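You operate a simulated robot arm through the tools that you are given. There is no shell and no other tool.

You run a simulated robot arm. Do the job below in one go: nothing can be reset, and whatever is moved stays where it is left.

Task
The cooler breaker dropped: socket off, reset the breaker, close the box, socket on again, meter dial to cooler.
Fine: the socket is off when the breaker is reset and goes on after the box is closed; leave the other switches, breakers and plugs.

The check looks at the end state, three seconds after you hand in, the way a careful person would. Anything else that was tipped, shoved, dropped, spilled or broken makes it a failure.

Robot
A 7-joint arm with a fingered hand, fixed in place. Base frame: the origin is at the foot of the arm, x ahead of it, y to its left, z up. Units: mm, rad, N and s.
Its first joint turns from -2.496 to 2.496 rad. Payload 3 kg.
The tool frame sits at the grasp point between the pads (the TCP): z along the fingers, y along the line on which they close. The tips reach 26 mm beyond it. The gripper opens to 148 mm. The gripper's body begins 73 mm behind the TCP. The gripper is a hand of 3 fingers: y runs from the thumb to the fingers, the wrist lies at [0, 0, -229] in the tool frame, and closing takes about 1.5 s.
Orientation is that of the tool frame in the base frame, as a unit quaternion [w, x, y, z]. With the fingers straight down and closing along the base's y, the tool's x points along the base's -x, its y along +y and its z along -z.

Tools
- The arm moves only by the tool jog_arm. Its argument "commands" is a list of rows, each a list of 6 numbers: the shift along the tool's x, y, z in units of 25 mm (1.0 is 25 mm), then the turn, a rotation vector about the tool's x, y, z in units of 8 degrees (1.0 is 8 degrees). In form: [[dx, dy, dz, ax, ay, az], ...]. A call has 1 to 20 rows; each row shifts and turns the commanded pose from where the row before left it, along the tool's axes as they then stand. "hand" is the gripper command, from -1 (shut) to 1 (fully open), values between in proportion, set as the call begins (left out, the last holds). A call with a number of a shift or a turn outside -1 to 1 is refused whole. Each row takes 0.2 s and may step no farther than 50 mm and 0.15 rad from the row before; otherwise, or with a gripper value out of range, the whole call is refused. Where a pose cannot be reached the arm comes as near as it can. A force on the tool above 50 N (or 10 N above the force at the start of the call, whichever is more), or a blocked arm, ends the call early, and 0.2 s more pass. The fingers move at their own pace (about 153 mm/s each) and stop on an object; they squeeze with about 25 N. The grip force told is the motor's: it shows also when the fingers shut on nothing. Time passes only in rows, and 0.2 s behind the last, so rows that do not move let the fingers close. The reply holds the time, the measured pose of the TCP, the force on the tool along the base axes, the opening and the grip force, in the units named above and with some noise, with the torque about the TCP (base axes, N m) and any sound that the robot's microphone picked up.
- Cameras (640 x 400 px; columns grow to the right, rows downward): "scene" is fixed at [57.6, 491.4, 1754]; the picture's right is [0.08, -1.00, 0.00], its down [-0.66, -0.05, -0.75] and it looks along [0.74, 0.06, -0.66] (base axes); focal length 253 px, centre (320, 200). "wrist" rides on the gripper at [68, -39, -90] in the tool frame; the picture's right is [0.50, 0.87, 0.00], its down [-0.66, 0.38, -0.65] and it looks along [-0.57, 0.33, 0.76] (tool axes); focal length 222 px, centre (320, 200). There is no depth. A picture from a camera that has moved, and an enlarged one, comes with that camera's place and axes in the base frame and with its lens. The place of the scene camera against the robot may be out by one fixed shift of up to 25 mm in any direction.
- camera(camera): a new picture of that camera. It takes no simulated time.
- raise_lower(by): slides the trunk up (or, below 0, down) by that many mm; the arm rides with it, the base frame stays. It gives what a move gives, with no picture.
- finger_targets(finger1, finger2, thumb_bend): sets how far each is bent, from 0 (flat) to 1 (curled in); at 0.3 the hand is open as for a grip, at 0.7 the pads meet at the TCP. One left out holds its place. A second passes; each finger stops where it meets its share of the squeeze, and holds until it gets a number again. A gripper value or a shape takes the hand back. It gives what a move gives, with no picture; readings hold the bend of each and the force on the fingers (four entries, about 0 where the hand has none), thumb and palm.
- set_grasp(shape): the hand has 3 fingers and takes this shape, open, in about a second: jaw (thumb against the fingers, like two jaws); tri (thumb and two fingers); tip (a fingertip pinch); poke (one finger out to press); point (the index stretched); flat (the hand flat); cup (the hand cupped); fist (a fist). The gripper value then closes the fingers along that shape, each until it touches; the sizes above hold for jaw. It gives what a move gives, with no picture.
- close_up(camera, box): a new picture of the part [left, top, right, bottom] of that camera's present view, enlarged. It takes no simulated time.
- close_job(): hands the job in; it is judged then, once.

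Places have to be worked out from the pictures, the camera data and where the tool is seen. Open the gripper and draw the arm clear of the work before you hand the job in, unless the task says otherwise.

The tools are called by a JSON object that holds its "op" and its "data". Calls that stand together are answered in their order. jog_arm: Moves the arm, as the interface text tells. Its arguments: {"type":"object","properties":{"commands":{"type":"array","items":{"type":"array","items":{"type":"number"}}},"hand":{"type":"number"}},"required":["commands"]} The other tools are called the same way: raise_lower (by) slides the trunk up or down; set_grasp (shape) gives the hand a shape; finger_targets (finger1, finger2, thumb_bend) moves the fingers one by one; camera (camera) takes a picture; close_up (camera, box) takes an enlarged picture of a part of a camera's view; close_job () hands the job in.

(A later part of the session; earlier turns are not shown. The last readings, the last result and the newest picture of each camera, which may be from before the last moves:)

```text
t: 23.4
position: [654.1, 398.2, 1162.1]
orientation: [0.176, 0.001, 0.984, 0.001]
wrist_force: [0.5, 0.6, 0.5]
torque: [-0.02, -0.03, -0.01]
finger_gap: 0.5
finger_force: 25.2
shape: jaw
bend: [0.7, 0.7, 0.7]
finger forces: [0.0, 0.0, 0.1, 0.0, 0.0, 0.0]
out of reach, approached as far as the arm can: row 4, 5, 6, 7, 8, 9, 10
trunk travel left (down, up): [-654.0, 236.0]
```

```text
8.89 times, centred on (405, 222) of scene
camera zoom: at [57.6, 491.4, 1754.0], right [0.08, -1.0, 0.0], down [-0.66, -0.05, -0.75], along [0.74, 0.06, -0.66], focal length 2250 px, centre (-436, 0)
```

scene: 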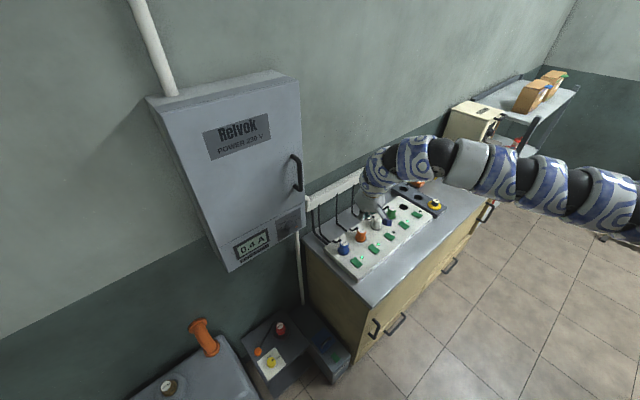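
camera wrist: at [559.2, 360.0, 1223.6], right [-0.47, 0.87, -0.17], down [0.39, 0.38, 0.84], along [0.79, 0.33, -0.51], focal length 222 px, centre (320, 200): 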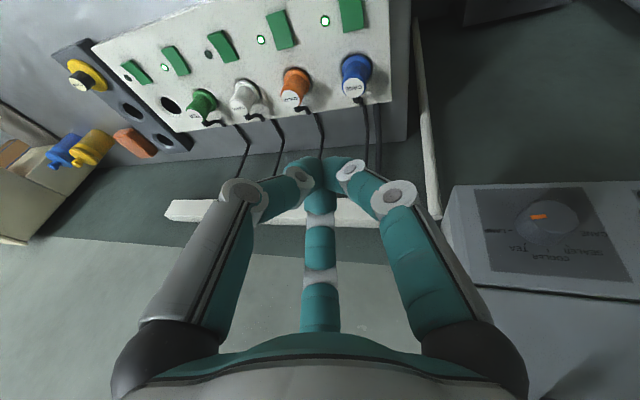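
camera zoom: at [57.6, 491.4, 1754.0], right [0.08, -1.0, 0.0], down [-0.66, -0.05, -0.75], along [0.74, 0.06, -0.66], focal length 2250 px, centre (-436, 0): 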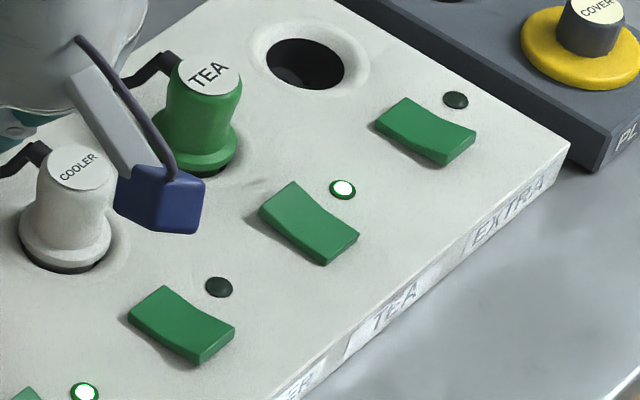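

The cooler rocker now clearly matches EXTRA: it is off. The dial mark points at LAMP, and COOLER is at the top of its arc. Now I pitch the hand up to face the wall.

{"op": "jog_arm", "data": {"commands": [[0, 0, 0, 0, -0.97, 0], [0, 0, 0, 0, -0.97, 0], [0, 0, 0, 0, -0.97, 0], [0, 0, 0, 0, -0.97, 0], [0, 0, 0, 0, -0.97, 0], [0, 0, 0, 0, 0, 0]]}}

{"op": "camera", "data": {"camera": "scene"}}

```text
t: 24.8
position: [694.3, 460.1, 1158.8]
orientation: [0.494, 0.001, 0.869, 0.0]
wrist_force: [-0.7, -0.3, 0.2]
torque: [0.0, 0.02, 0.06]
finger_gap: 0.0
finger_force: 25.2
shape: jaw
bend: [0.7, 0.7, 0.7]
finger forces: [0.1, 0.0, 0.0, 0.0, 0.1, 0.1]
out of reach, approached as far as the arm can: row 1, 2, 3, 4, 5
trunk travel left (down, up): [-654.0, 236.0]
```

```text
taken
```

scene: 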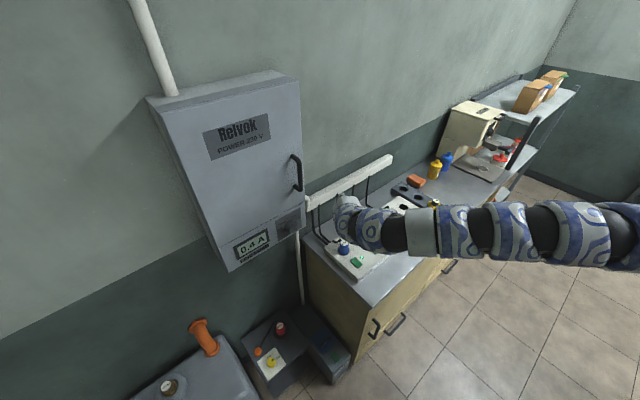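

The hand is at (694, 460, 1159) with only part of the pitch reached, and the arm seems stretched from the right side. I take closer looks at the arm's posture before going on.

{"op": "close_up", "data": {"camera": "scene", "box": [320, 130, 640, 330]}}

{"op": "camera", "data": {"camera": "wrist"}}

```text
2.00 times, centred on (480, 230) of scene
camera zoom: at [57.6, 491.4, 1754.0], right [0.08, -1.0, 0.0], down [-0.66, -0.05, -0.75], along [0.74, 0.06, -0.66], focal length 506 px, centre (0, 140)
```

zoom: 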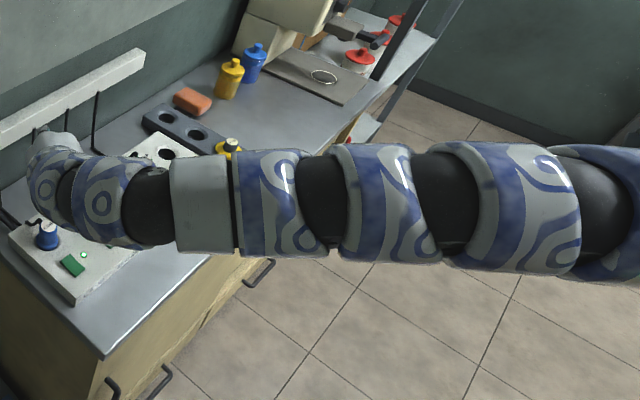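

```text
taken
camera wrist: at [582.8, 422.3, 1145.8], right [-0.25, 0.87, -0.43], down [-0.23, 0.38, 0.9], along [0.94, 0.32, 0.1], focal length 222 px, centre (320, 200)
```

wrist: 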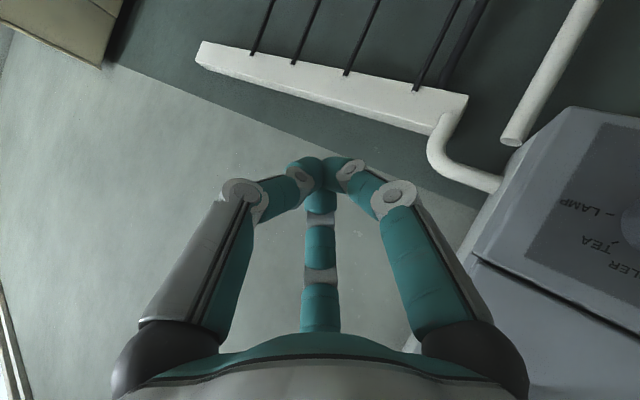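

The arm seems to want the hand turned more in line with it. I yaw the tool 45° left about the vertical so it faces the wall squarely, which should also relax the wrist.

{"op": "jog_arm", "data": {"commands": [[0, 0, 0, -0.805, 0, -0.48], [0, 0, 0, -0.805, 0, -0.48], [0, 0, 0, -0.805, 0, -0.48], [0, 0, 0, -0.805, 0, -0.48], [0, 0, 0, -0.805, 0, -0.48], [0, 0, 0, -0.805, 0, -0.48], [0, 0, 0, 0, 0, 0]]}}

{"op": "camera", "data": {"camera": "scene"}}

{"op": "camera", "data": {"camera": "wrist"}}

```text
t: 26.4
position: [744.0, 536.8, 1134.1]
orientation: [0.457, -0.332, 0.803, 0.19]
wrist_force: [-0.8, 0.2, -0.2]
torque: [0.0, -0.02, -0.01]
finger_gap: 0.2
finger_force: 24.9
shape: jaw
bend: [0.7, 0.7, 0.7]
finger forces: [0.0, 0.1, 0.1, 0.0, 0.0, 0.0]
out of reach, approached as far as the arm can: row 1, 2, 3, 4, 5, 6
trunk travel left (down, up): [-654.0, 236.0]
```

```text
taken
```

scene: 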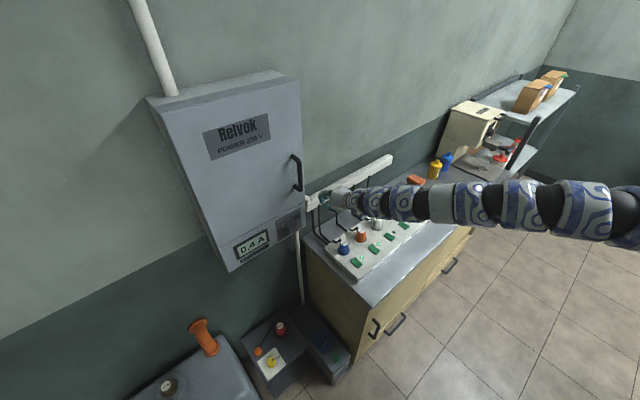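

```text
taken
camera wrist: at [691.7, 429.5, 1121.8], right [-0.79, 0.43, -0.43], down [-0.43, 0.11, 0.9], along [0.43, 0.9, 0.1], focal length 222 px, centre (320, 200)
```

wrist: 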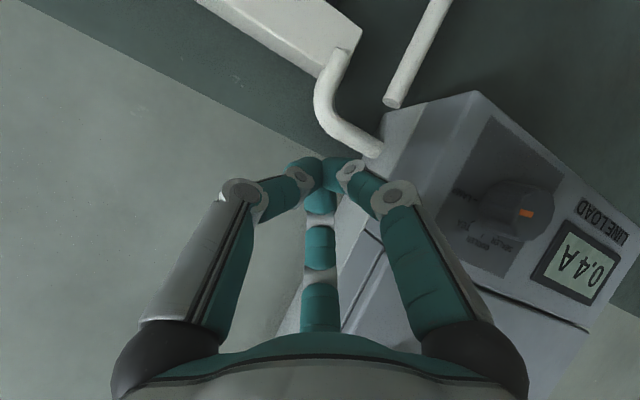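

The arm reported "out of reach" yet drifted outward, so some joint limit keeps the elbow from folding in this posture. The tip is near the right side of the box, so I test a small retreat straight back from the wall and watch what it does.

{"op": "jog_arm", "data": {"commands": [[0, 0, -0.8, 0, 0, 0], [0, 0, -0.8, 0, 0, 0]]}}

{"op": "close_up", "data": {"camera": "scene", "box": [320, 130, 640, 330]}}

```text
t: 27.0
position: [742.5, 540.2, 1142.4]
orientation: [0.457, -0.332, 0.803, 0.19]
wrist_force: [0.7, 0.3, 0.3]
torque: [0.05, 0.01, -0.02]
finger_gap: 0.1
finger_force: 25.0
shape: jaw
bend: [0.7, 0.7, 0.7]
finger forces: [0.0, 0.1, 0.0, 0.0, 0.1, 0.0]
out of reach, approached as far as the arm can: row 1, 2
trunk travel left (down, up): [-654.0, 236.0]
```

```text
2.00 times, centred on (480, 230) of scene
camera zoom: at [57.6, 491.4, 1754.0], right [0.08, -1.0, 0.0], down [-0.66, -0.05, -0.75], along [0.74, 0.06, -0.66], focal length 506 px, centre (0, 140)
```

zoom: 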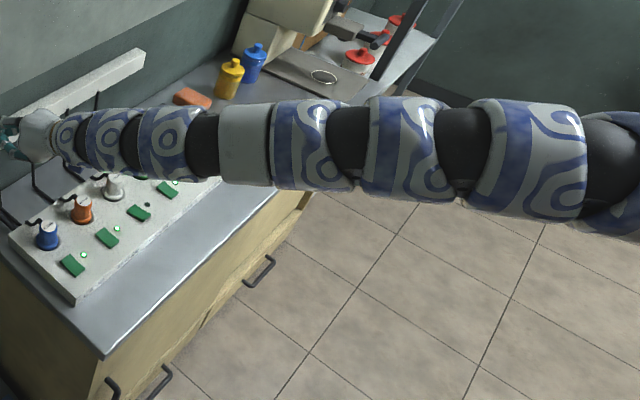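

The retreat was blocked almost entirely along the arm's own direction, while sideways motion is free. I test a small roll of the hand about its own axis to see whether a wrist limit is the cause.

{"op": "jog_arm", "data": {"commands": [[0, 0, 0, 0, 0, 1], [0, 0, 0, 0, 0, 1]]}}

{"op": "jog_arm", "data": {"commands": [[0, 0, -0.8, 0, 0, 0]]}}

```text
t: 27.6
position: [741.7, 540.1, 1142.3]
orientation: [0.425, -0.216, 0.842, 0.252]
wrist_force: [-0.2, -0.2, -0.1]
torque: [0.02, 0.0, 0.01]
finger_gap: 0.1
finger_force: 25.5
shape: jaw
bend: [0.7, 0.7, 0.7]
finger forces: [0.0, 0.0, 0.0, 0.1, 0.0, 0.0]
trunk travel left (down, up): [-654.0, 236.0]
```

```text
t: 28.0
position: [741.8, 541.9, 1148.3]
orientation: [0.426, -0.217, 0.842, 0.252]
wrist_force: [-0.1, 0.0, -0.1]
torque: [0.0, -0.03, 0.03]
finger_gap: 0.0
finger_force: 24.9
shape: jaw
bend: [0.7, 0.7, 0.7]
finger forces: [0.0, 0.1, 0.0, 0.0, 0.0, 0.0]
out of reach, approached as far as the arm can: row 1
trunk travel left (down, up): [-654.0, 236.0]
```

Rolling is free but retreating is not, so it is the arm itself: it is stretched straight and cannot fold from here. I test whether moving up is free, to find a way out of this straight posture.

{"op": "jog_arm", "data": {"commands": [[-0.827, 0.24, -0.512, 0, 0, 0], [-0.827, 0.24, -0.512, 0, 0, 0], [-0.827, 0.24, -0.512, 0, 0, 0]]}}

{"op": "close_up", "data": {"camera": "scene", "box": [320, 80, 640, 280]}}

```text
t: 28.8
position: [750.8, 549.4, 1220.8]
orientation: [0.426, -0.217, 0.842, 0.251]
wrist_force: [-0.8, 0.3, -1.0]
torque: [0.01, 0.03, 0.0]
finger_gap: 0.0
finger_force: 25.0
shape: jaw
bend: [0.7, 0.7, 0.7]
finger forces: [0.0, 0.1, 0.0, 0.0, 0.0, 0.0]
out of reach, approached as far as the arm can: row 1, 2
trunk travel left (down, up): [-654.0, 236.0]
```

```text
2.00 times, centred on (480, 180) of scene
camera zoom: at [57.6, 491.4, 1754.0], right [0.08, -1.0, 0.0], down [-0.66, -0.05, -0.75], along [0.74, 0.06, -0.66], focal length 506 px, centre (0, 240)
```

zoom: 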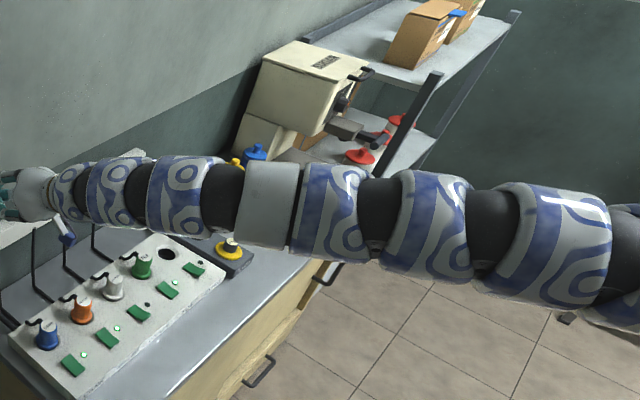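

Upward motion was mostly free. I try moving sideways to the right, along the wall away from the box, to see if the arm can fold that way.

{"op": "jog_arm", "data": {"commands": [[-0.28, -0.96, 0.0, 0, 0, 0], [-0.28, -0.96, 0.0, 0, 0, 0], [-0.28, -0.96, 0.0, 0, 0, 0]]}}

{"op": "camera", "data": {"camera": "scene"}}

```text
t: 29.6
position: [803.6, 499.1, 1221.2]
orientation: [0.426, -0.217, 0.841, 0.252]
wrist_force: [0.1, 0.4, 0.4]
torque: [0.02, 0.0, 0.01]
finger_gap: 0.2
finger_force: 25.0
shape: jaw
bend: [0.7, 0.7, 0.7]
finger forces: [0.1, 0.0, 0.0, 0.0, 0.1, 0.0]
out of reach, approached as far as the arm can: row 2
trunk travel left (down, up): [-654.0, 236.0]
```

```text
taken
```

scene: 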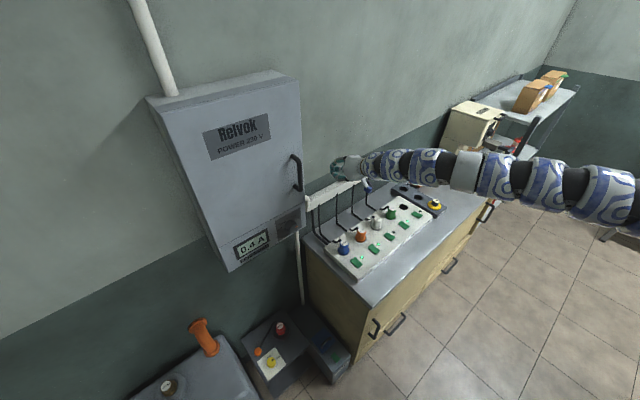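

Sideways is free too. The earlier poses that worked had the hand high relative to the shoulder, so I raise the hand 200 mm and will then lower the trunk by the same amount.

{"op": "jog_arm", "data": {"commands": [[-0.827, 0.24, -0.512, 0, 0, 0], [-0.827, 0.24, -0.512, 0, 0, 0], [-0.827, 0.24, -0.512, 0, 0, 0], [-0.827, 0.24, -0.512, 0, 0, 0], [-0.827, 0.24, -0.512, 0, 0, 0], [-0.827, 0.24, -0.512, 0, 0, 0]]}}

{"op": "camera", "data": {"camera": "scene"}}

```text
t: 31.0
position: [804.2, 500.1, 1371.2]
orientation: [0.426, -0.218, 0.841, 0.252]
wrist_force: [-0.9, -0.1, 0.4]
torque: [0.02, 0.02, 0.01]
finger_gap: 0.0
finger_force: 24.7
shape: jaw
bend: [0.7, 0.7, 0.7]
finger forces: [0.0, 0.0, 0.1, 0.0, 0.0, 0.0]
trunk travel left (down, up): [-654.0, 236.0]
```

```text
taken
```

scene: 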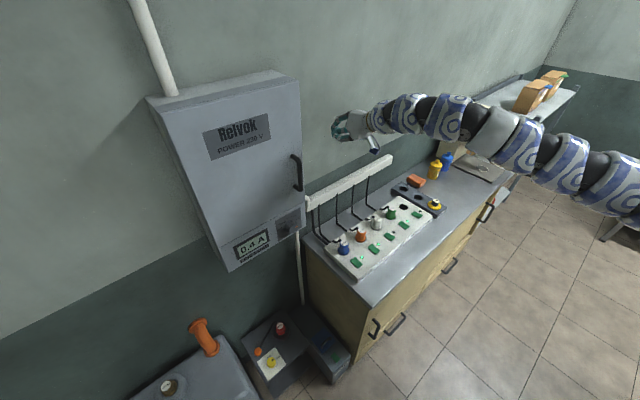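

Going up was fully free. Now I test retreating horizontally from the wall at this height, 4 rows of 25 mm.

{"op": "jog_arm", "data": {"commands": [[0.492, -0.141, -0.86, 0, 0, 0], [0.492, -0.141, -0.86, 0, 0, 0], [0.492, -0.141, -0.86, 0, 0, 0], [0.492, -0.141, -0.86, 0, 0, 0]]}}

```text
t: 32.2
position: [723.9, 425.6, 1501.2]
orientation: [0.508, -0.233, 0.794, 0.24]
wrist_force: [0.1, 0.1, -0.1]
torque: [-0.02, -0.03, -0.04]
finger_gap: 0.1
finger_force: 25.5
shape: jaw
bend: [0.7, 0.7, 0.7]
finger forces: [0.0, 0.1, 0.1, 0.0, 0.0, 0.1]
trunk travel left (down, up): [-654.0, 236.0]
stopped in row 4: the arm was blocked; the commanded pose is now the measured one
```

The arm swung up unexpectedly to z = 1501 and reported blocked, as if it were changing elbow posture. I check the pictures before anything else.

{"op": "camera", "data": {"camera": "scene"}}

{"op": "camera", "data": {"camera": "wrist"}}

```text
taken
```

scene: 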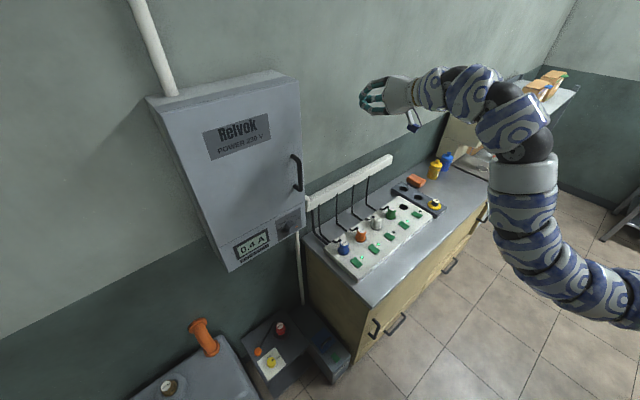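

```text
taken
camera wrist: at [661.0, 331.0, 1466.8], right [-0.72, 0.61, -0.33], down [-0.44, -0.03, 0.9], along [0.54, 0.79, 0.29], focal length 222 px, centre (320, 200)
```

wrist: 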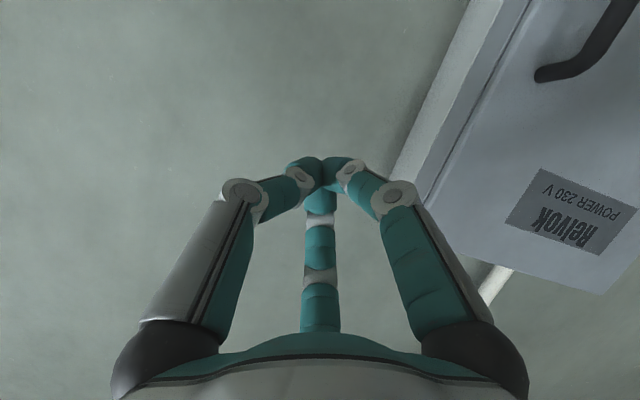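

The arm has flipped to an elbow-up posture, with the hand free at (724, 426, 1501) and nothing touched. I test the retreat with small steps in this new posture.

{"op": "jog_arm", "data": {"commands": [[0.142, -0.046, -0.371, 0, 0, 0], [0.142, -0.046, -0.371, 0, 0, 0], [0, 0, 0, 0, 0, 0]]}}

{"op": "camera", "data": {"camera": "scene"}}

```text
t: 33.0
position: [709.2, 409.7, 1501.8]
orientation: [0.509, -0.234, 0.793, 0.242]
wrist_force: [0.1, 0.4, 0.9]
torque: [0.01, -0.02, -0.02]
finger_gap: 0.2
finger_force: 24.8
shape: jaw
bend: [0.7, 0.7, 0.7]
finger forces: [0.0, 0.0, 0.0, 0.0, 0.0, 0.1]
trunk travel left (down, up): [-654.0, 236.0]
```

```text
taken
```

scene: 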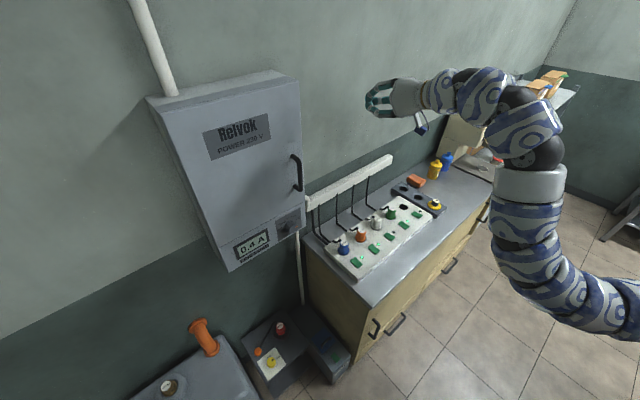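

Now the arm follows commands exactly, so this elbow-up posture is the one to keep. I turn the hand to face the wall squarely (tool x down, closing horizontally).

{"op": "jog_arm", "data": {"commands": [[0, 0, 0, -0.156, -0.668, -0.296], [0, 0, 0, -0.156, -0.668, -0.296], [0, 0, 0, -0.156, -0.668, -0.296], [0, 0, 0, -0.156, -0.668, -0.296], [0, 0, 0, 0, 0, 0]]}}

{"op": "camera", "data": {"camera": "wrist"}}

{"op": "camera", "data": {"camera": "scene"}}

```text
t: 34.2
position: [708.3, 410.5, 1502.3]
orientation: [0.654, -0.271, 0.652, 0.272]
wrist_force: [-0.3, 0.0, 0.5]
torque: [0.02, -0.02, -0.02]
finger_gap: 0.2
finger_force: 24.9
shape: jaw
bend: [0.7, 0.7, 0.7]
finger forces: [0.0, 0.0, 0.0, 0.0, 0.0, 0.0]
trunk travel left (down, up): [-654.0, 236.0]
```

```text
taken
camera wrist: at [674.1, 319.7, 1434.1], right [-0.61, 0.61, -0.5], down [-0.73, -0.2, 0.65], along [0.3, 0.76, 0.57], focal length 222 px, centre (320, 200)
```

wrist: 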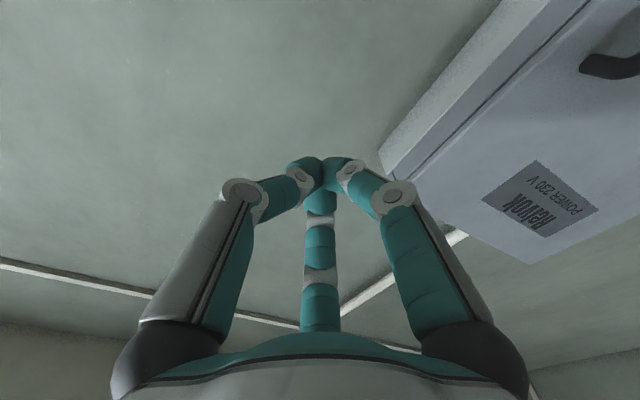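

```text
taken
```

scene: 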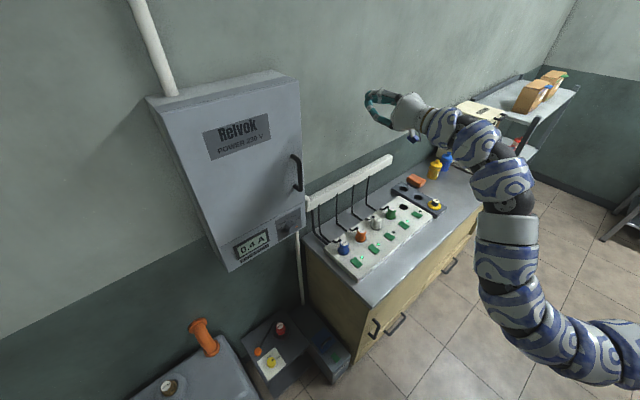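

The hand faces the wall now. I lower the trunk 175 mm to about handle height, then slide left in front of the door while staying back from it.

{"op": "raise_lower", "data": {"by": -175}}

{"op": "jog_arm", "data": {"commands": [[0, 0.8, -0.2, 0, 0, 0], [0, 0.8, -0.2, 0, 0, 0], [0, 0.8, -0.2, 0, 0, 0], [0, 0.8, -0.2, 0, 0, 0], [0, 0, 0, 0, 0, 0]]}}

{"op": "camera", "data": {"camera": "wrist"}}

{"op": "camera", "data": {"camera": "scene"}}

```text
t: 36.2
position: [709.0, 410.6, 1325.6]
orientation: [0.654, -0.27, 0.652, 0.272]
wrist_force: [-0.4, -0.1, -0.1]
torque: [-0.03, 0.0, -0.03]
finger_gap: 0.0
finger_force: 25.2
shape: jaw
bend: [0.7, 0.7, 0.7]
finger forces: [0.0, 0.0, 0.0, 0.0, 0.0, 0.1]
trunk travel left (down, up): [-479.0, 411.0]
```

```text
t: 37.4
position: [637.7, 453.4, 1327.4]
orientation: [0.654, -0.271, 0.652, 0.272]
wrist_force: [-0.4, 1.0, 0.6]
torque: [-0.01, 0.0, 0.03]
finger_gap: 0.0
finger_force: 24.9
shape: jaw
bend: [0.7, 0.7, 0.7]
finger forces: [0.0, 0.0, 0.1, 0.0, 0.0, 0.1]
trunk travel left (down, up): [-479.0, 411.0]
```

```text
taken
camera wrist: at [602.9, 362.2, 1259.9], right [-0.61, 0.61, -0.5], down [-0.73, -0.2, 0.65], along [0.3, 0.77, 0.57], focal length 222 px, centre (320, 200)
```

wrist: 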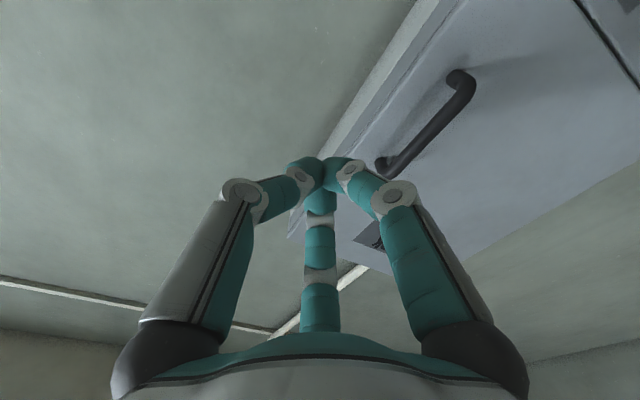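

```text
taken
```

scene: 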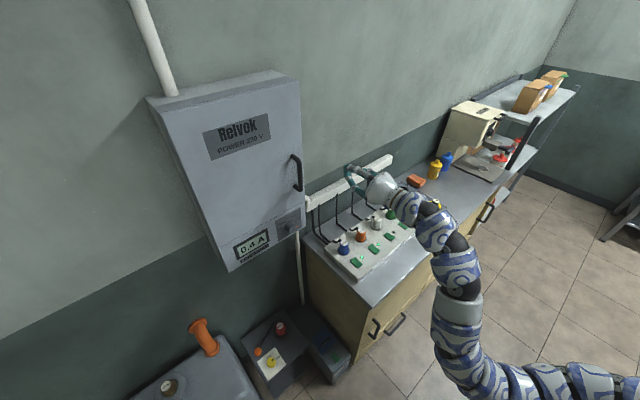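

The handle bar triangulates well: vertical at about (654, 616), z from 1241 to 1349, and the arm obeys here. I open the hand halfway and line up in front of the bar, still about 60 mm back.

{"op": "jog_arm", "data": {"commands": [[0.256, 0.824, 0, 0, 0, 0], [0.256, 0.824, 0, 0, 0, 0], [0.256, 0.824, 0, 0, 0, 0], [0.256, 0.824, 0, 0, 0, 0], [0.256, 0.824, 0, 0, 0, 0], [0, 0, 0.9, 0, 0, 0], [0, 0, 0.9, 0, 0, 0], [0, 0, 0, 0, 0, 0]], "hand": 0}}

{"op": "camera", "data": {"camera": "wrist"}}

{"op": "camera", "data": {"camera": "scene"}}

```text
t: 39.2
position: [597.2, 559.2, 1293.0]
orientation: [0.653, -0.271, 0.652, 0.272]
wrist_force: [-0.5, -0.1, 0.1]
torque: [-0.01, 0.0, -0.02]
finger_gap: 73.8
finger_force: 0.1
shape: jaw
bend: [0.36, 0.36, 0.7]
finger forces: [0.0, 0.0, 0.0, 0.0, 0.0, 0.0]
trunk travel left (down, up): [-479.0, 411.0]
```

```text
taken
camera wrist: at [562.6, 467.8, 1225.4], right [-0.61, 0.61, -0.5], down [-0.73, -0.2, 0.65], along [0.3, 0.76, 0.57], focal length 222 px, centre (320, 200)
```

wrist: 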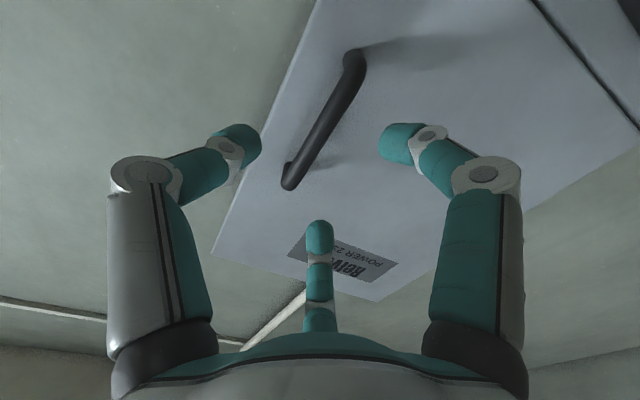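

```text
taken
```

scene: 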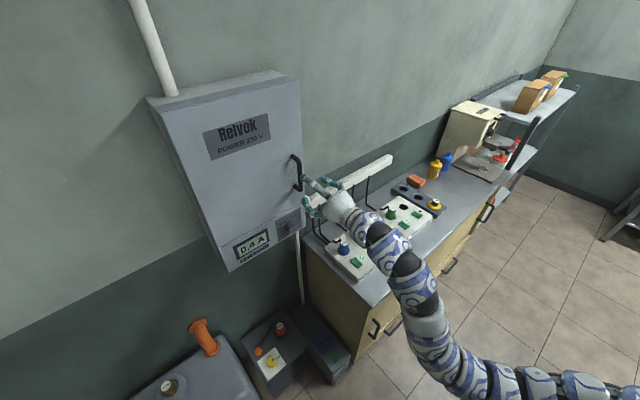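

TCP is lined up at the bar's u-coordinate, 80 mm short of it. I advance 55 mm with the fingers straddling the bar and check.

{"op": "jog_arm", "data": {"commands": [[0, 0, 0.74, 0, 0, 0], [0, 0, 0.74, 0, 0, 0], [0, 0, 0.74, 0, 0, 0], [0, 0, 0, 0, 0, 0]]}}

{"op": "camera", "data": {"camera": "wrist"}}

{"op": "close_up", "data": {"camera": "scene", "box": [250, 130, 370, 240]}}

```text
t: 40.2
position: [638.0, 597.6, 1294.1]
orientation: [0.654, -0.271, 0.652, 0.273]
wrist_force: [0.2, -0.5, -0.3]
torque: [-0.04, -0.03, 0.04]
finger_gap: 73.7
finger_force: 0.1
shape: jaw
bend: [0.36, 0.36, 0.7]
finger forces: [0.0, 0.0, 0.0, 0.0, 0.0, 0.1]
trunk travel left (down, up): [-479.0, 411.0]
```

```text
taken
camera wrist: at [602.5, 506.7, 1226.8], right [-0.61, 0.61, -0.5], down [-0.73, -0.2, 0.65], along [0.3, 0.77, 0.57], focal length 222 px, centre (320, 200)
```

wrist: 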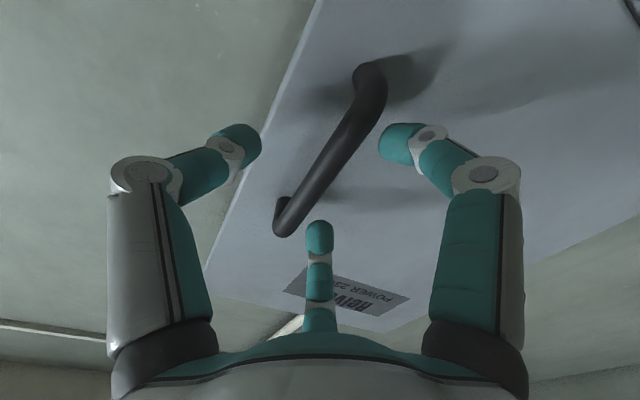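

```text
3.64 times, centred on (310, 185) of scene
camera zoom: at [57.6, 491.4, 1754.0], right [0.08, -1.0, 0.0], down [-0.66, -0.05, -0.75], along [0.74, 0.06, -0.66], focal length 920 px, centre (356, 254)
```

zoom: 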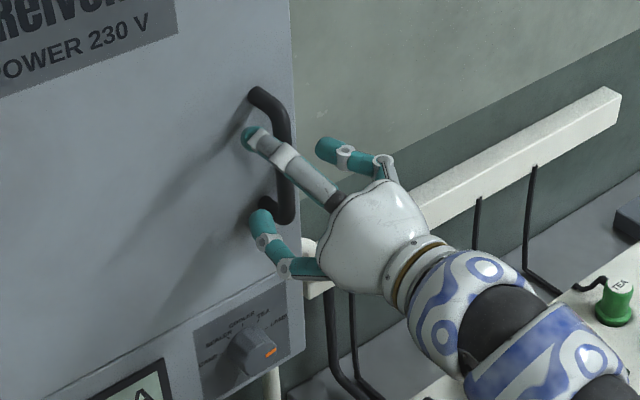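

The two fingers are left of the bar and the thumb right of it, as wanted. I go 22 mm further in, then close on the bar.

{"op": "jog_arm", "data": {"commands": [[0, 0, 0.44, 0, 0, 0], [0, 0, 0.44, 0, 0, 0], [0, 0, 0, 0, 0, 0]]}}

{"op": "jog_arm", "data": {"commands": [[0, 0, 0, 0, 0, 0], [0, 0, 0, 0, 0, 0], [0, 0, 0, 0, 0, 0], [0, 0, 0, 0, 0, 0], [0, 0, 0, 0, 0, 0]], "hand": -1}}

{"op": "camera", "data": {"camera": "wrist"}}

{"op": "close_up", "data": {"camera": "scene", "box": [250, 130, 370, 240]}}

```text
t: 41.0
position: [652.8, 613.0, 1295.6]
orientation: [0.654, -0.27, 0.652, 0.272]
wrist_force: [1.0, 0.1, 0.1]
torque: [0.0, -0.02, -0.02]
finger_gap: 73.4
finger_force: 0.1
shape: jaw
bend: [0.36, 0.36, 0.7]
finger forces: [0.0, 0.0, 0.0, 0.1, 0.1, 0.1]
trunk travel left (down, up): [-479.0, 411.0]
```

```text
t: 42.2
position: [653.5, 611.7, 1294.3]
orientation: [0.654, -0.271, 0.653, 0.272]
wrist_force: [0.9, -0.2, 0.2]
torque: [0.0, -0.03, 0.01]
finger_gap: 0.1
finger_force: 25.2
shape: jaw
bend: [0.7, 0.7, 0.7]
finger forces: [0.9, 1.1, 0.0, 0.0, 2.6, 0.1]
trunk travel left (down, up): [-479.0, 411.0]
```

```text
taken
camera wrist: at [617.4, 521.5, 1227.5], right [-0.61, 0.61, -0.5], down [-0.73, -0.2, 0.65], along [0.3, 0.77, 0.57], focal length 222 px, centre (320, 200)
```

wrist: 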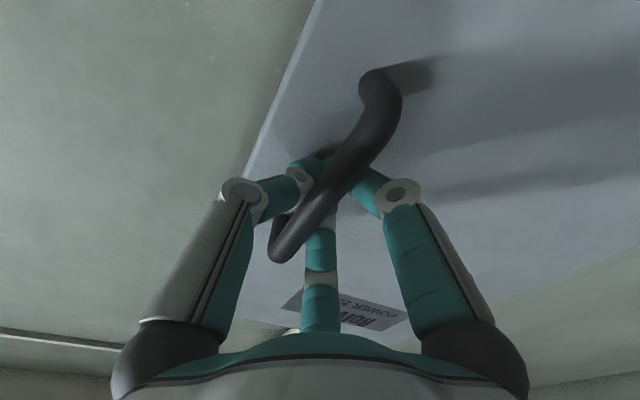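

```text
3.64 times, centred on (310, 185) of scene
camera zoom: at [57.6, 491.4, 1754.0], right [0.08, -1.0, 0.0], down [-0.66, -0.05, -0.75], along [0.74, 0.06, -0.66], focal length 920 px, centre (356, 254)
```

zoom: 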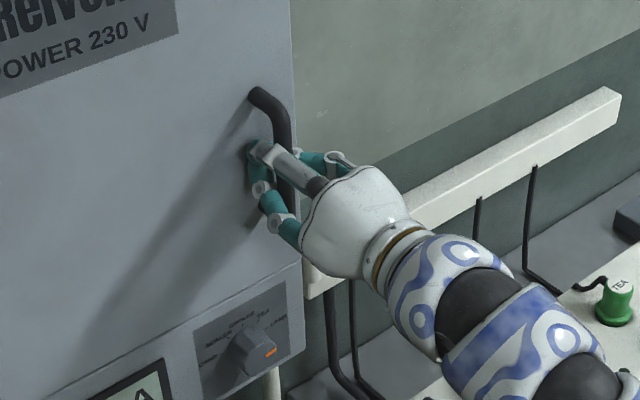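

The fingertips have closed behind the bar, so it is hooked inside the finger cage, ideal for pulling. I pull the first 25 mm along the door's arc and watch the force.

{"op": "jog_arm", "data": {"commands": [[0, 0.06, -0.3, 0, 0, 0], [0, 0.06, -0.3, 0, 0, 0], [0, 0.08, -0.38, 0, 0, 0], [0, 0, 0, 0, 0, 0]]}}

{"op": "camera", "data": {"camera": "scene"}}

{"op": "camera", "data": {"camera": "wrist"}}

```text
t: 43.2
position: [630.7, 598.6, 1293.7]
orientation: [0.654, -0.27, 0.653, 0.271]
wrist_force: [2.2, -2.4, -0.3]
torque: [0.0, -0.01, -0.02]
finger_gap: 0.0
finger_force: 25.2
shape: jaw
bend: [0.7, 0.7, 0.7]
finger forces: [0.5, 0.6, 0.0, 0.1, 3.7, 0.1]
trunk travel left (down, up): [-479.0, 411.0]
```

```text
taken
```

scene: 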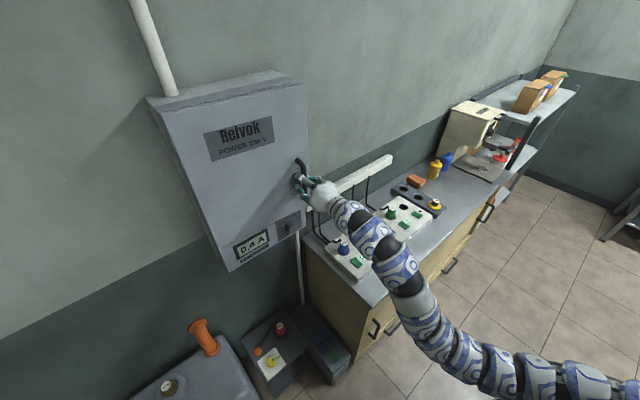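

```text
taken
camera wrist: at [596.3, 507.1, 1227.4], right [-0.61, 0.61, -0.5], down [-0.73, -0.2, 0.65], along [0.3, 0.76, 0.57], focal length 222 px, centre (320, 200)
```

wrist: 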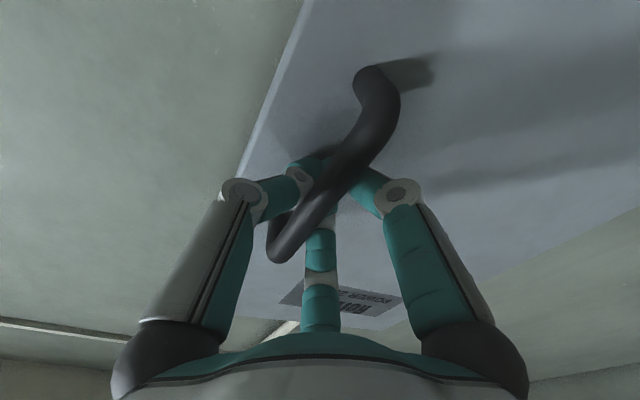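

The door swings freely, at only a few newtons. I continue along the arc to about 20°, turning the hand partly with the door.

{"op": "jog_arm", "data": {"commands": [[0, 0.292, -0.956, 0.4375, 0, 0], [0, 0.315, -0.945, 0.4375, 0, 0], [0, 0.34, -0.936, 0.4375, 0, 0], [0, 0, 0, 0, 0, 0]]}}

{"op": "camera", "data": {"camera": "scene"}}

```text
t: 44.2
position: [562.3, 568.5, 1295.2]
orientation: [0.676, -0.209, 0.675, 0.21]
wrist_force: [4.3, -13.5, 2.3]
torque: [-0.01, -0.03, -0.03]
finger_gap: 0.0
finger_force: 25.0
shape: jaw
bend: [0.7, 0.7, 0.68]
finger forces: [0.1, 0.0, 0.0, 0.1, 10.4, 0.0]
trunk travel left (down, up): [-479.0, 411.0]
```

```text
taken
```

scene: 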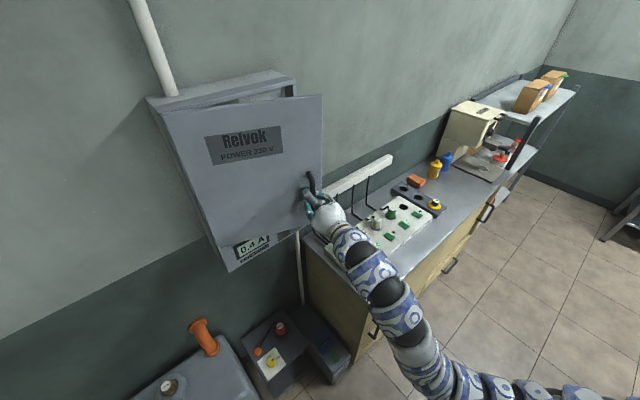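

There is about 13 N of sideways load, so the true arc lies slightly further right than my model. I continue with less leftward motion to about 35°.

{"op": "jog_arm", "data": {"commands": [[0, 0.16, -0.892, 0.4375, 0, 0], [0, 0.272, -0.892, 0.4375, 0, 0], [0, 0.306, -0.893, 0.4375, 0, 0], [0, 0, 0, 0, 0, 0]]}}

{"op": "camera", "data": {"camera": "scene"}}

{"op": "camera", "data": {"camera": "wrist"}}

```text
t: 45.2
position: [495.2, 551.2, 1293.0]
orientation: [0.692, -0.148, 0.691, 0.149]
wrist_force: [-0.6, 3.3, 1.1]
torque: [-0.01, 0.0, -0.05]
finger_gap: 0.0
finger_force: 24.9
shape: jaw
bend: [0.7, 0.7, 0.68]
finger forces: [2.0, 2.0, 0.0, 0.1, 0.6, 0.0]
trunk travel left (down, up): [-479.0, 411.0]
```

```text
taken
```

scene: 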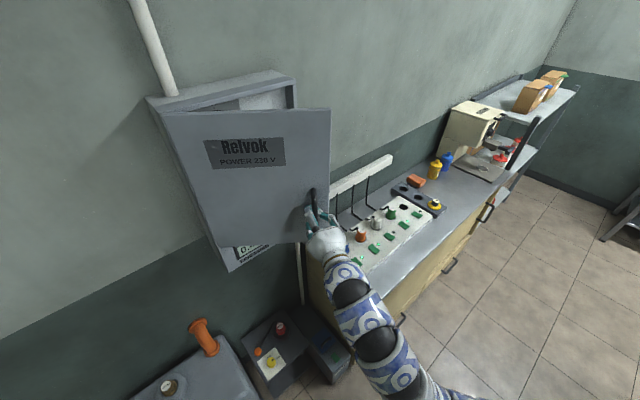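

```text
taken
camera wrist: at [429.6, 479.9, 1225.3], right [-0.35, 0.79, -0.5], down [-0.75, 0.08, 0.65], along [0.56, 0.61, 0.57], focal length 222 px, centre (320, 200)
```

wrist: 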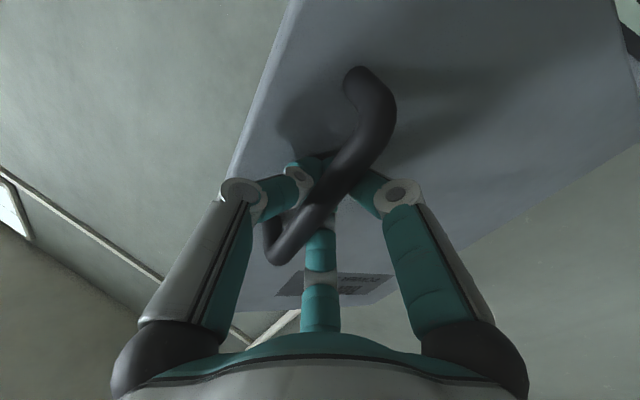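

The door is about 34° open and the hinge refits to about (480, 845) with radius 294. I keep pulling along this arc in another three steps.

{"op": "jog_arm", "data": {"commands": [[0, 0.428, -0.948, 0.5, 0, 0], [0, 0.432, -0.928, 0.5, 0, 0], [0, 0.445, -0.924, 0.5, 0, 0], [0, 0, 0, 0, 0, 0]]}}

{"op": "camera", "data": {"camera": "scene"}}

```text
t: 46.2
position: [418.7, 558.5, 1294.6]
orientation: [0.704, -0.074, 0.703, 0.075]
wrist_force: [1.6, 3.6, -0.1]
torque: [-0.02, -0.04, -0.04]
finger_gap: 0.0
finger_force: 24.9
shape: jaw
bend: [0.7, 0.7, 0.68]
finger forces: [1.9, 2.0, 0.1, 0.0, 0.7, 0.0]
trunk travel left (down, up): [-479.0, 411.0]
```

```text
taken
```

scene: 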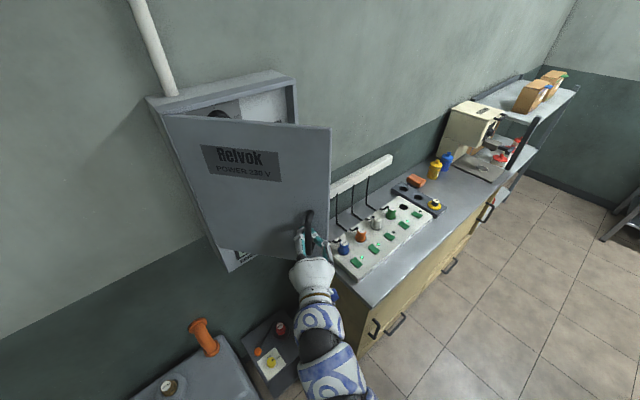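

Still smooth. Two more steps bring the door to about 59°.

{"op": "jog_arm", "data": {"commands": [[0, 0.465, -0.914, 0.5, 0, 0], [0, 0.48, -0.908, 0.5, 0, 0], [0, 0, 0, 0, 0, 0]]}}

{"op": "camera", "data": {"camera": "scene"}}

{"op": "camera", "data": {"camera": "wrist"}}

```text
t: 47.0
position: [369.0, 572.9, 1292.1]
orientation: [0.708, -0.025, 0.706, 0.027]
wrist_force: [4.5, 8.5, 4.0]
torque: [0.04, 0.01, -0.05]
finger_gap: 0.1
finger_force: 24.9
shape: jaw
bend: [0.7, 0.7, 0.68]
finger forces: [4.6, 4.8, 0.0, 0.1, 0.3, 0.0]
trunk travel left (down, up): [-479.0, 411.0]
```

```text
taken
```

scene: 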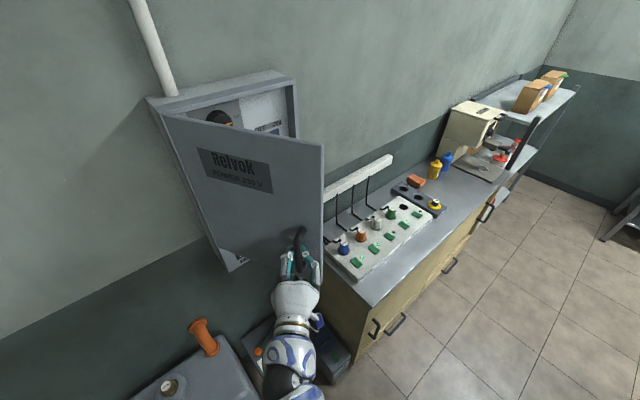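

```text
taken
camera wrist: at [283.7, 527.4, 1225.1], right [-0.06, 0.86, -0.5], down [-0.68, 0.33, 0.65], along [0.73, 0.38, 0.57], focal length 222 px, centre (320, 200)
```

wrist: 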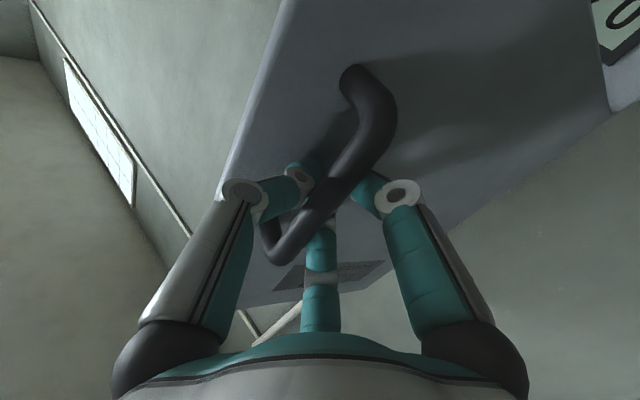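

The box interior is coming into view. Two more steps to about 69°, with slightly more leftward motion to relieve the side load.

{"op": "jog_arm", "data": {"commands": [[0, 0.6, -0.89, 0.5, 0, 0], [0, 0.6, -0.885, 0.5, 0, 0], [0, 0, 0, 0, 0, 0]]}}

{"op": "camera", "data": {"camera": "scene"}}

```text
t: 47.8
position: [324.9, 600.6, 1294.6]
orientation: [0.707, 0.026, 0.706, -0.024]
wrist_force: [0.2, 0.5, 1.2]
torque: [0.05, 0.04, -0.03]
finger_gap: 0.0
finger_force: 24.7
shape: jaw
bend: [0.7, 0.7, 0.69]
finger forces: [0.6, 0.6, 0.0, 0.0, 0.9, 0.0]
trunk travel left (down, up): [-479.0, 411.0]
```

```text
taken
```

scene: 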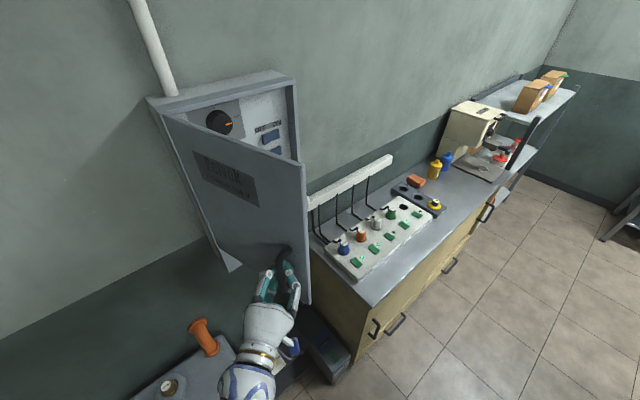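

Inside there is a large black rotary knob and at least one blue breaker. I zoom in on the interior.

{"op": "close_up", "data": {"camera": "scene", "box": [180, 70, 310, 180]}}

{"op": "camera", "data": {"camera": "wrist"}}

```text
3.64 times, centred on (245, 125) of scene
camera zoom: at [57.6, 491.4, 1754.0], right [0.08, -1.0, 0.0], down [-0.66, -0.05, -0.75], along [0.74, 0.06, -0.66], focal length 920 px, centre (593, 473)
```

zoom: 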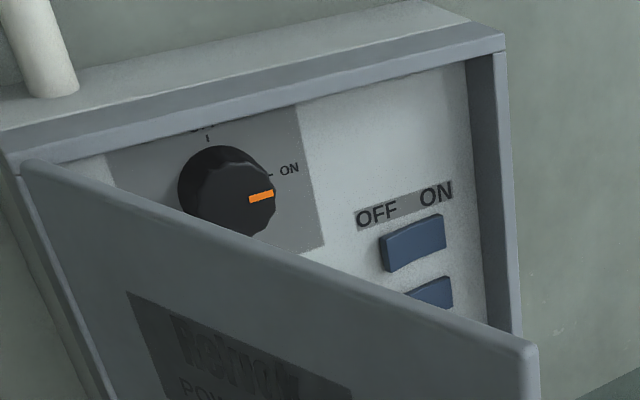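

```text
taken
camera wrist: at [232.3, 567.9, 1226.5], right [0.06, 0.87, -0.5], down [-0.63, 0.42, 0.66], along [0.78, 0.27, 0.57], focal length 222 px, centre (320, 200)
```

wrist: 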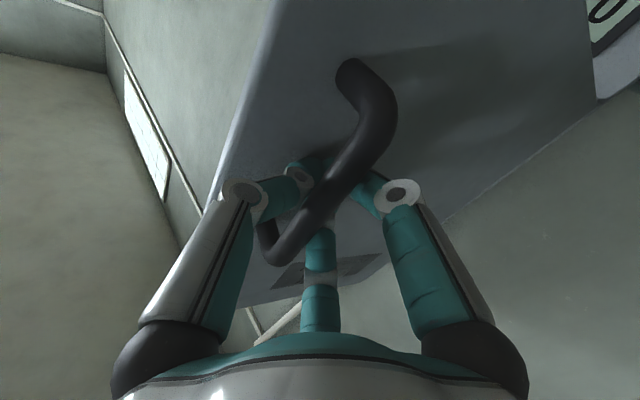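

The breakers are horizontal rockers marked OFF (left) and ON (right), and the rotary main is ON. I open the door two steps further for room to work.

{"op": "jog_arm", "data": {"commands": [[0, 0.533, -0.855, 0.5, 0, 0], [0, 0.534, -0.859, 0.5, 0, 0], [0, 0, 0, 0, 0, 0]]}}

{"op": "camera", "data": {"camera": "scene"}}

```text
t: 48.4
position: [309.6, 592.9, 1288.4]
orientation: [0.706, 0.062, 0.703, -0.059]
wrist_force: [32.3, 43.6, 12.3]
torque: [0.06, -0.02, -0.35]
finger_gap: 0.0
finger_force: 24.7
shape: jaw
bend: [0.7, 0.67, 0.64]
finger forces: [30.1, 29.7, 0.0, 0.1, 16.4, 0.0]
out of reach, approached as far as the arm can: row 1, 2
trunk travel left (down, up): [-479.0, 411.0]
stopped in row 2: the force on the tool passed its limit at 67 N (the readings are from after the stop); the commanded pose is now the measured one
```

```text
taken
```

scene: 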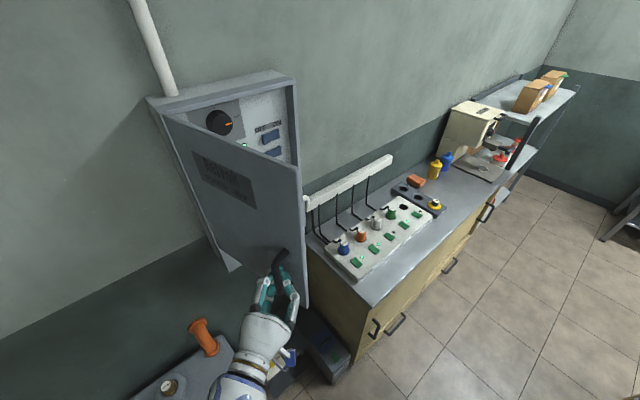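

I reached the arm's limit here and there is load on the bar. I ease the hand back toward the arc to relieve it.

{"op": "jog_arm", "data": {"commands": [[0, 0.2, 0.11, 0, 0, 0], [0, 0.2, 0.11, 0, 0, 0]]}}

{"op": "camera", "data": {"camera": "wrist"}}

```text
t: 49.0
position: [311.8, 598.0, 1289.4]
orientation: [0.706, 0.064, 0.703, -0.058]
wrist_force: [7.8, 11.1, -1.5]
torque: [-0.11, 0.11, -0.08]
finger_gap: 0.2
finger_force: 25.0
shape: jaw
bend: [0.7, 0.69, 0.74]
finger forces: [11.8, 16.4, 0.0, 0.0, 28.3, 0.1]
trunk travel left (down, up): [-479.0, 411.0]
```

```text
taken
camera wrist: at [217.4, 575.6, 1221.1], right [0.15, 0.86, -0.49], down [-0.58, 0.48, 0.66], along [0.8, 0.19, 0.57], focal length 222 px, centre (320, 200)
```

wrist: 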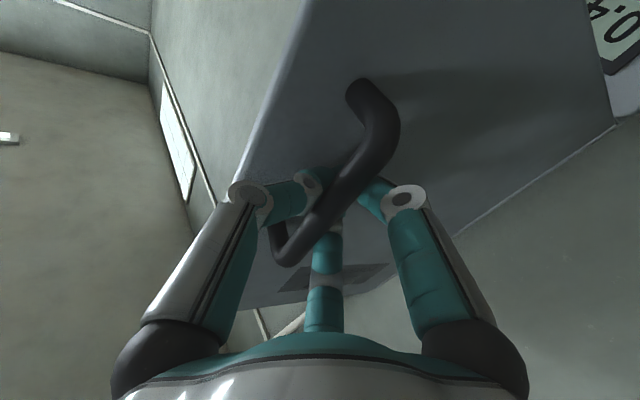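

The load is easing. I bring the door back to about 50°, where the arm has room to let go and withdraw; I will push it wider from the inside afterwards.

{"op": "jog_arm", "data": {"commands": [[0, 0.19, 0.494, -0.75, 0, 0], [0, -0.44, 0.913, -0.5, 0, 0], [0, -0.6, 0.88, -0.5, 0, 0], [0, -0.428, 0.956, -0.5, 0, 0], [0, -0.376, 0.96, -0.5, 0, 0], [0, 0, 0, 0, 0, 0]]}}

{"op": "camera", "data": {"camera": "wrist"}}

{"op": "camera", "data": {"camera": "scene"}}

```text
t: 49.5
position: [289.9, 614.3, 1289.7]
orientation: [0.7, 0.016, 0.714, -0.007]
wrist_force: [29.4, 30.1, 2.3]
torque: [-0.09, -0.03, -0.46]
finger_gap: 0.0
finger_force: 25.1
shape: jaw
bend: [0.7, 0.69, 0.74]
finger forces: [21.8, 23.9, 0.0, 0.0, 20.3, 0.1]
trunk travel left (down, up): [-479.0, 411.0]
stopped in row 2: the force on the tool passed its limit at 57 N (the readings are from after the stop); the commanded pose is now the measured one
```

```text
taken
camera wrist: at [198.0, 578.9, 1222.9], right [0.02, 0.87, -0.49], down [-0.63, 0.39, 0.67], along [0.78, 0.29, 0.56], focal length 222 px, centre (320, 200)
```

wrist: 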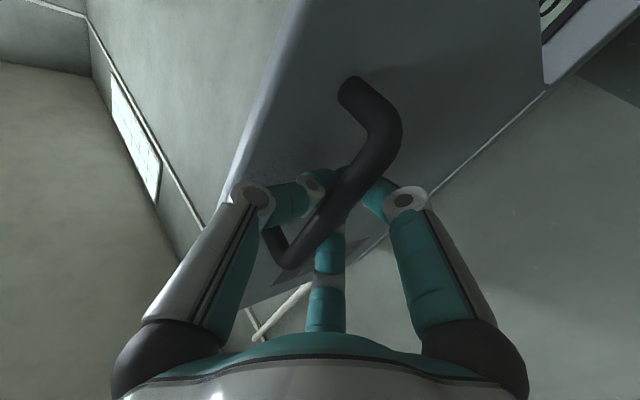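

```text
taken
```

scene: 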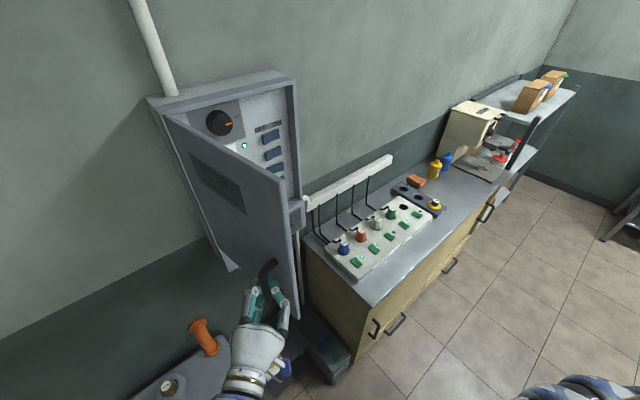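

The arm nudged the other way and loaded the bar again, so it is shifting posture near its limit. I make a tiny relieving step and watch closely.

{"op": "jog_arm", "data": {"commands": [[0, 0.2, 0.3, 0, 0, 0]]}}

```text
t: 49.9
position: [291.5, 616.0, 1289.8]
orientation: [0.701, 0.015, 0.713, -0.005]
wrist_force: [10.0, 10.7, -4.1]
torque: [-0.16, 0.01, -0.18]
finger_gap: 0.0
finger_force: 24.6
shape: jaw
bend: [0.7, 0.7, 0.74]
finger forces: [11.3, 14.6, 0.0, 0.0, 29.0, 0.1]
trunk travel left (down, up): [-479.0, 411.0]
```

Load dropped to about 15 N. I take one small step along the arc in the closing direction to see if it follows properly.

{"op": "jog_arm", "data": {"commands": [[0, -0.21, 0.25, 0, 0, 0]]}}

{"op": "jog_arm", "data": {"commands": [[0, -0.21, 0.25, 0, 0, 0]]}}

```text
t: 50.3
position: [298.6, 611.0, 1291.7]
orientation: [0.701, 0.015, 0.713, -0.006]
wrist_force: [9.3, 10.4, -8.7]
torque: [-0.17, 0.01, -0.17]
finger_gap: 0.0
finger_force: 24.7
shape: jaw
bend: [0.7, 0.7, 0.74]
finger forces: [10.9, 13.9, 0.1, 0.0, 30.5, 0.0]
trunk travel left (down, up): [-479.0, 411.0]
```

```text
t: 50.7
position: [304.3, 605.4, 1290.2]
orientation: [0.701, 0.016, 0.713, -0.006]
wrist_force: [8.4, 11.5, -8.5]
torque: [-0.16, 0.0, -0.12]
finger_gap: 0.0
finger_force: 25.2
shape: jaw
bend: [0.7, 0.7, 0.74]
finger forces: [10.6, 13.8, 0.0, 0.0, 31.4, 0.1]
trunk travel left (down, up): [-479.0, 411.0]
```

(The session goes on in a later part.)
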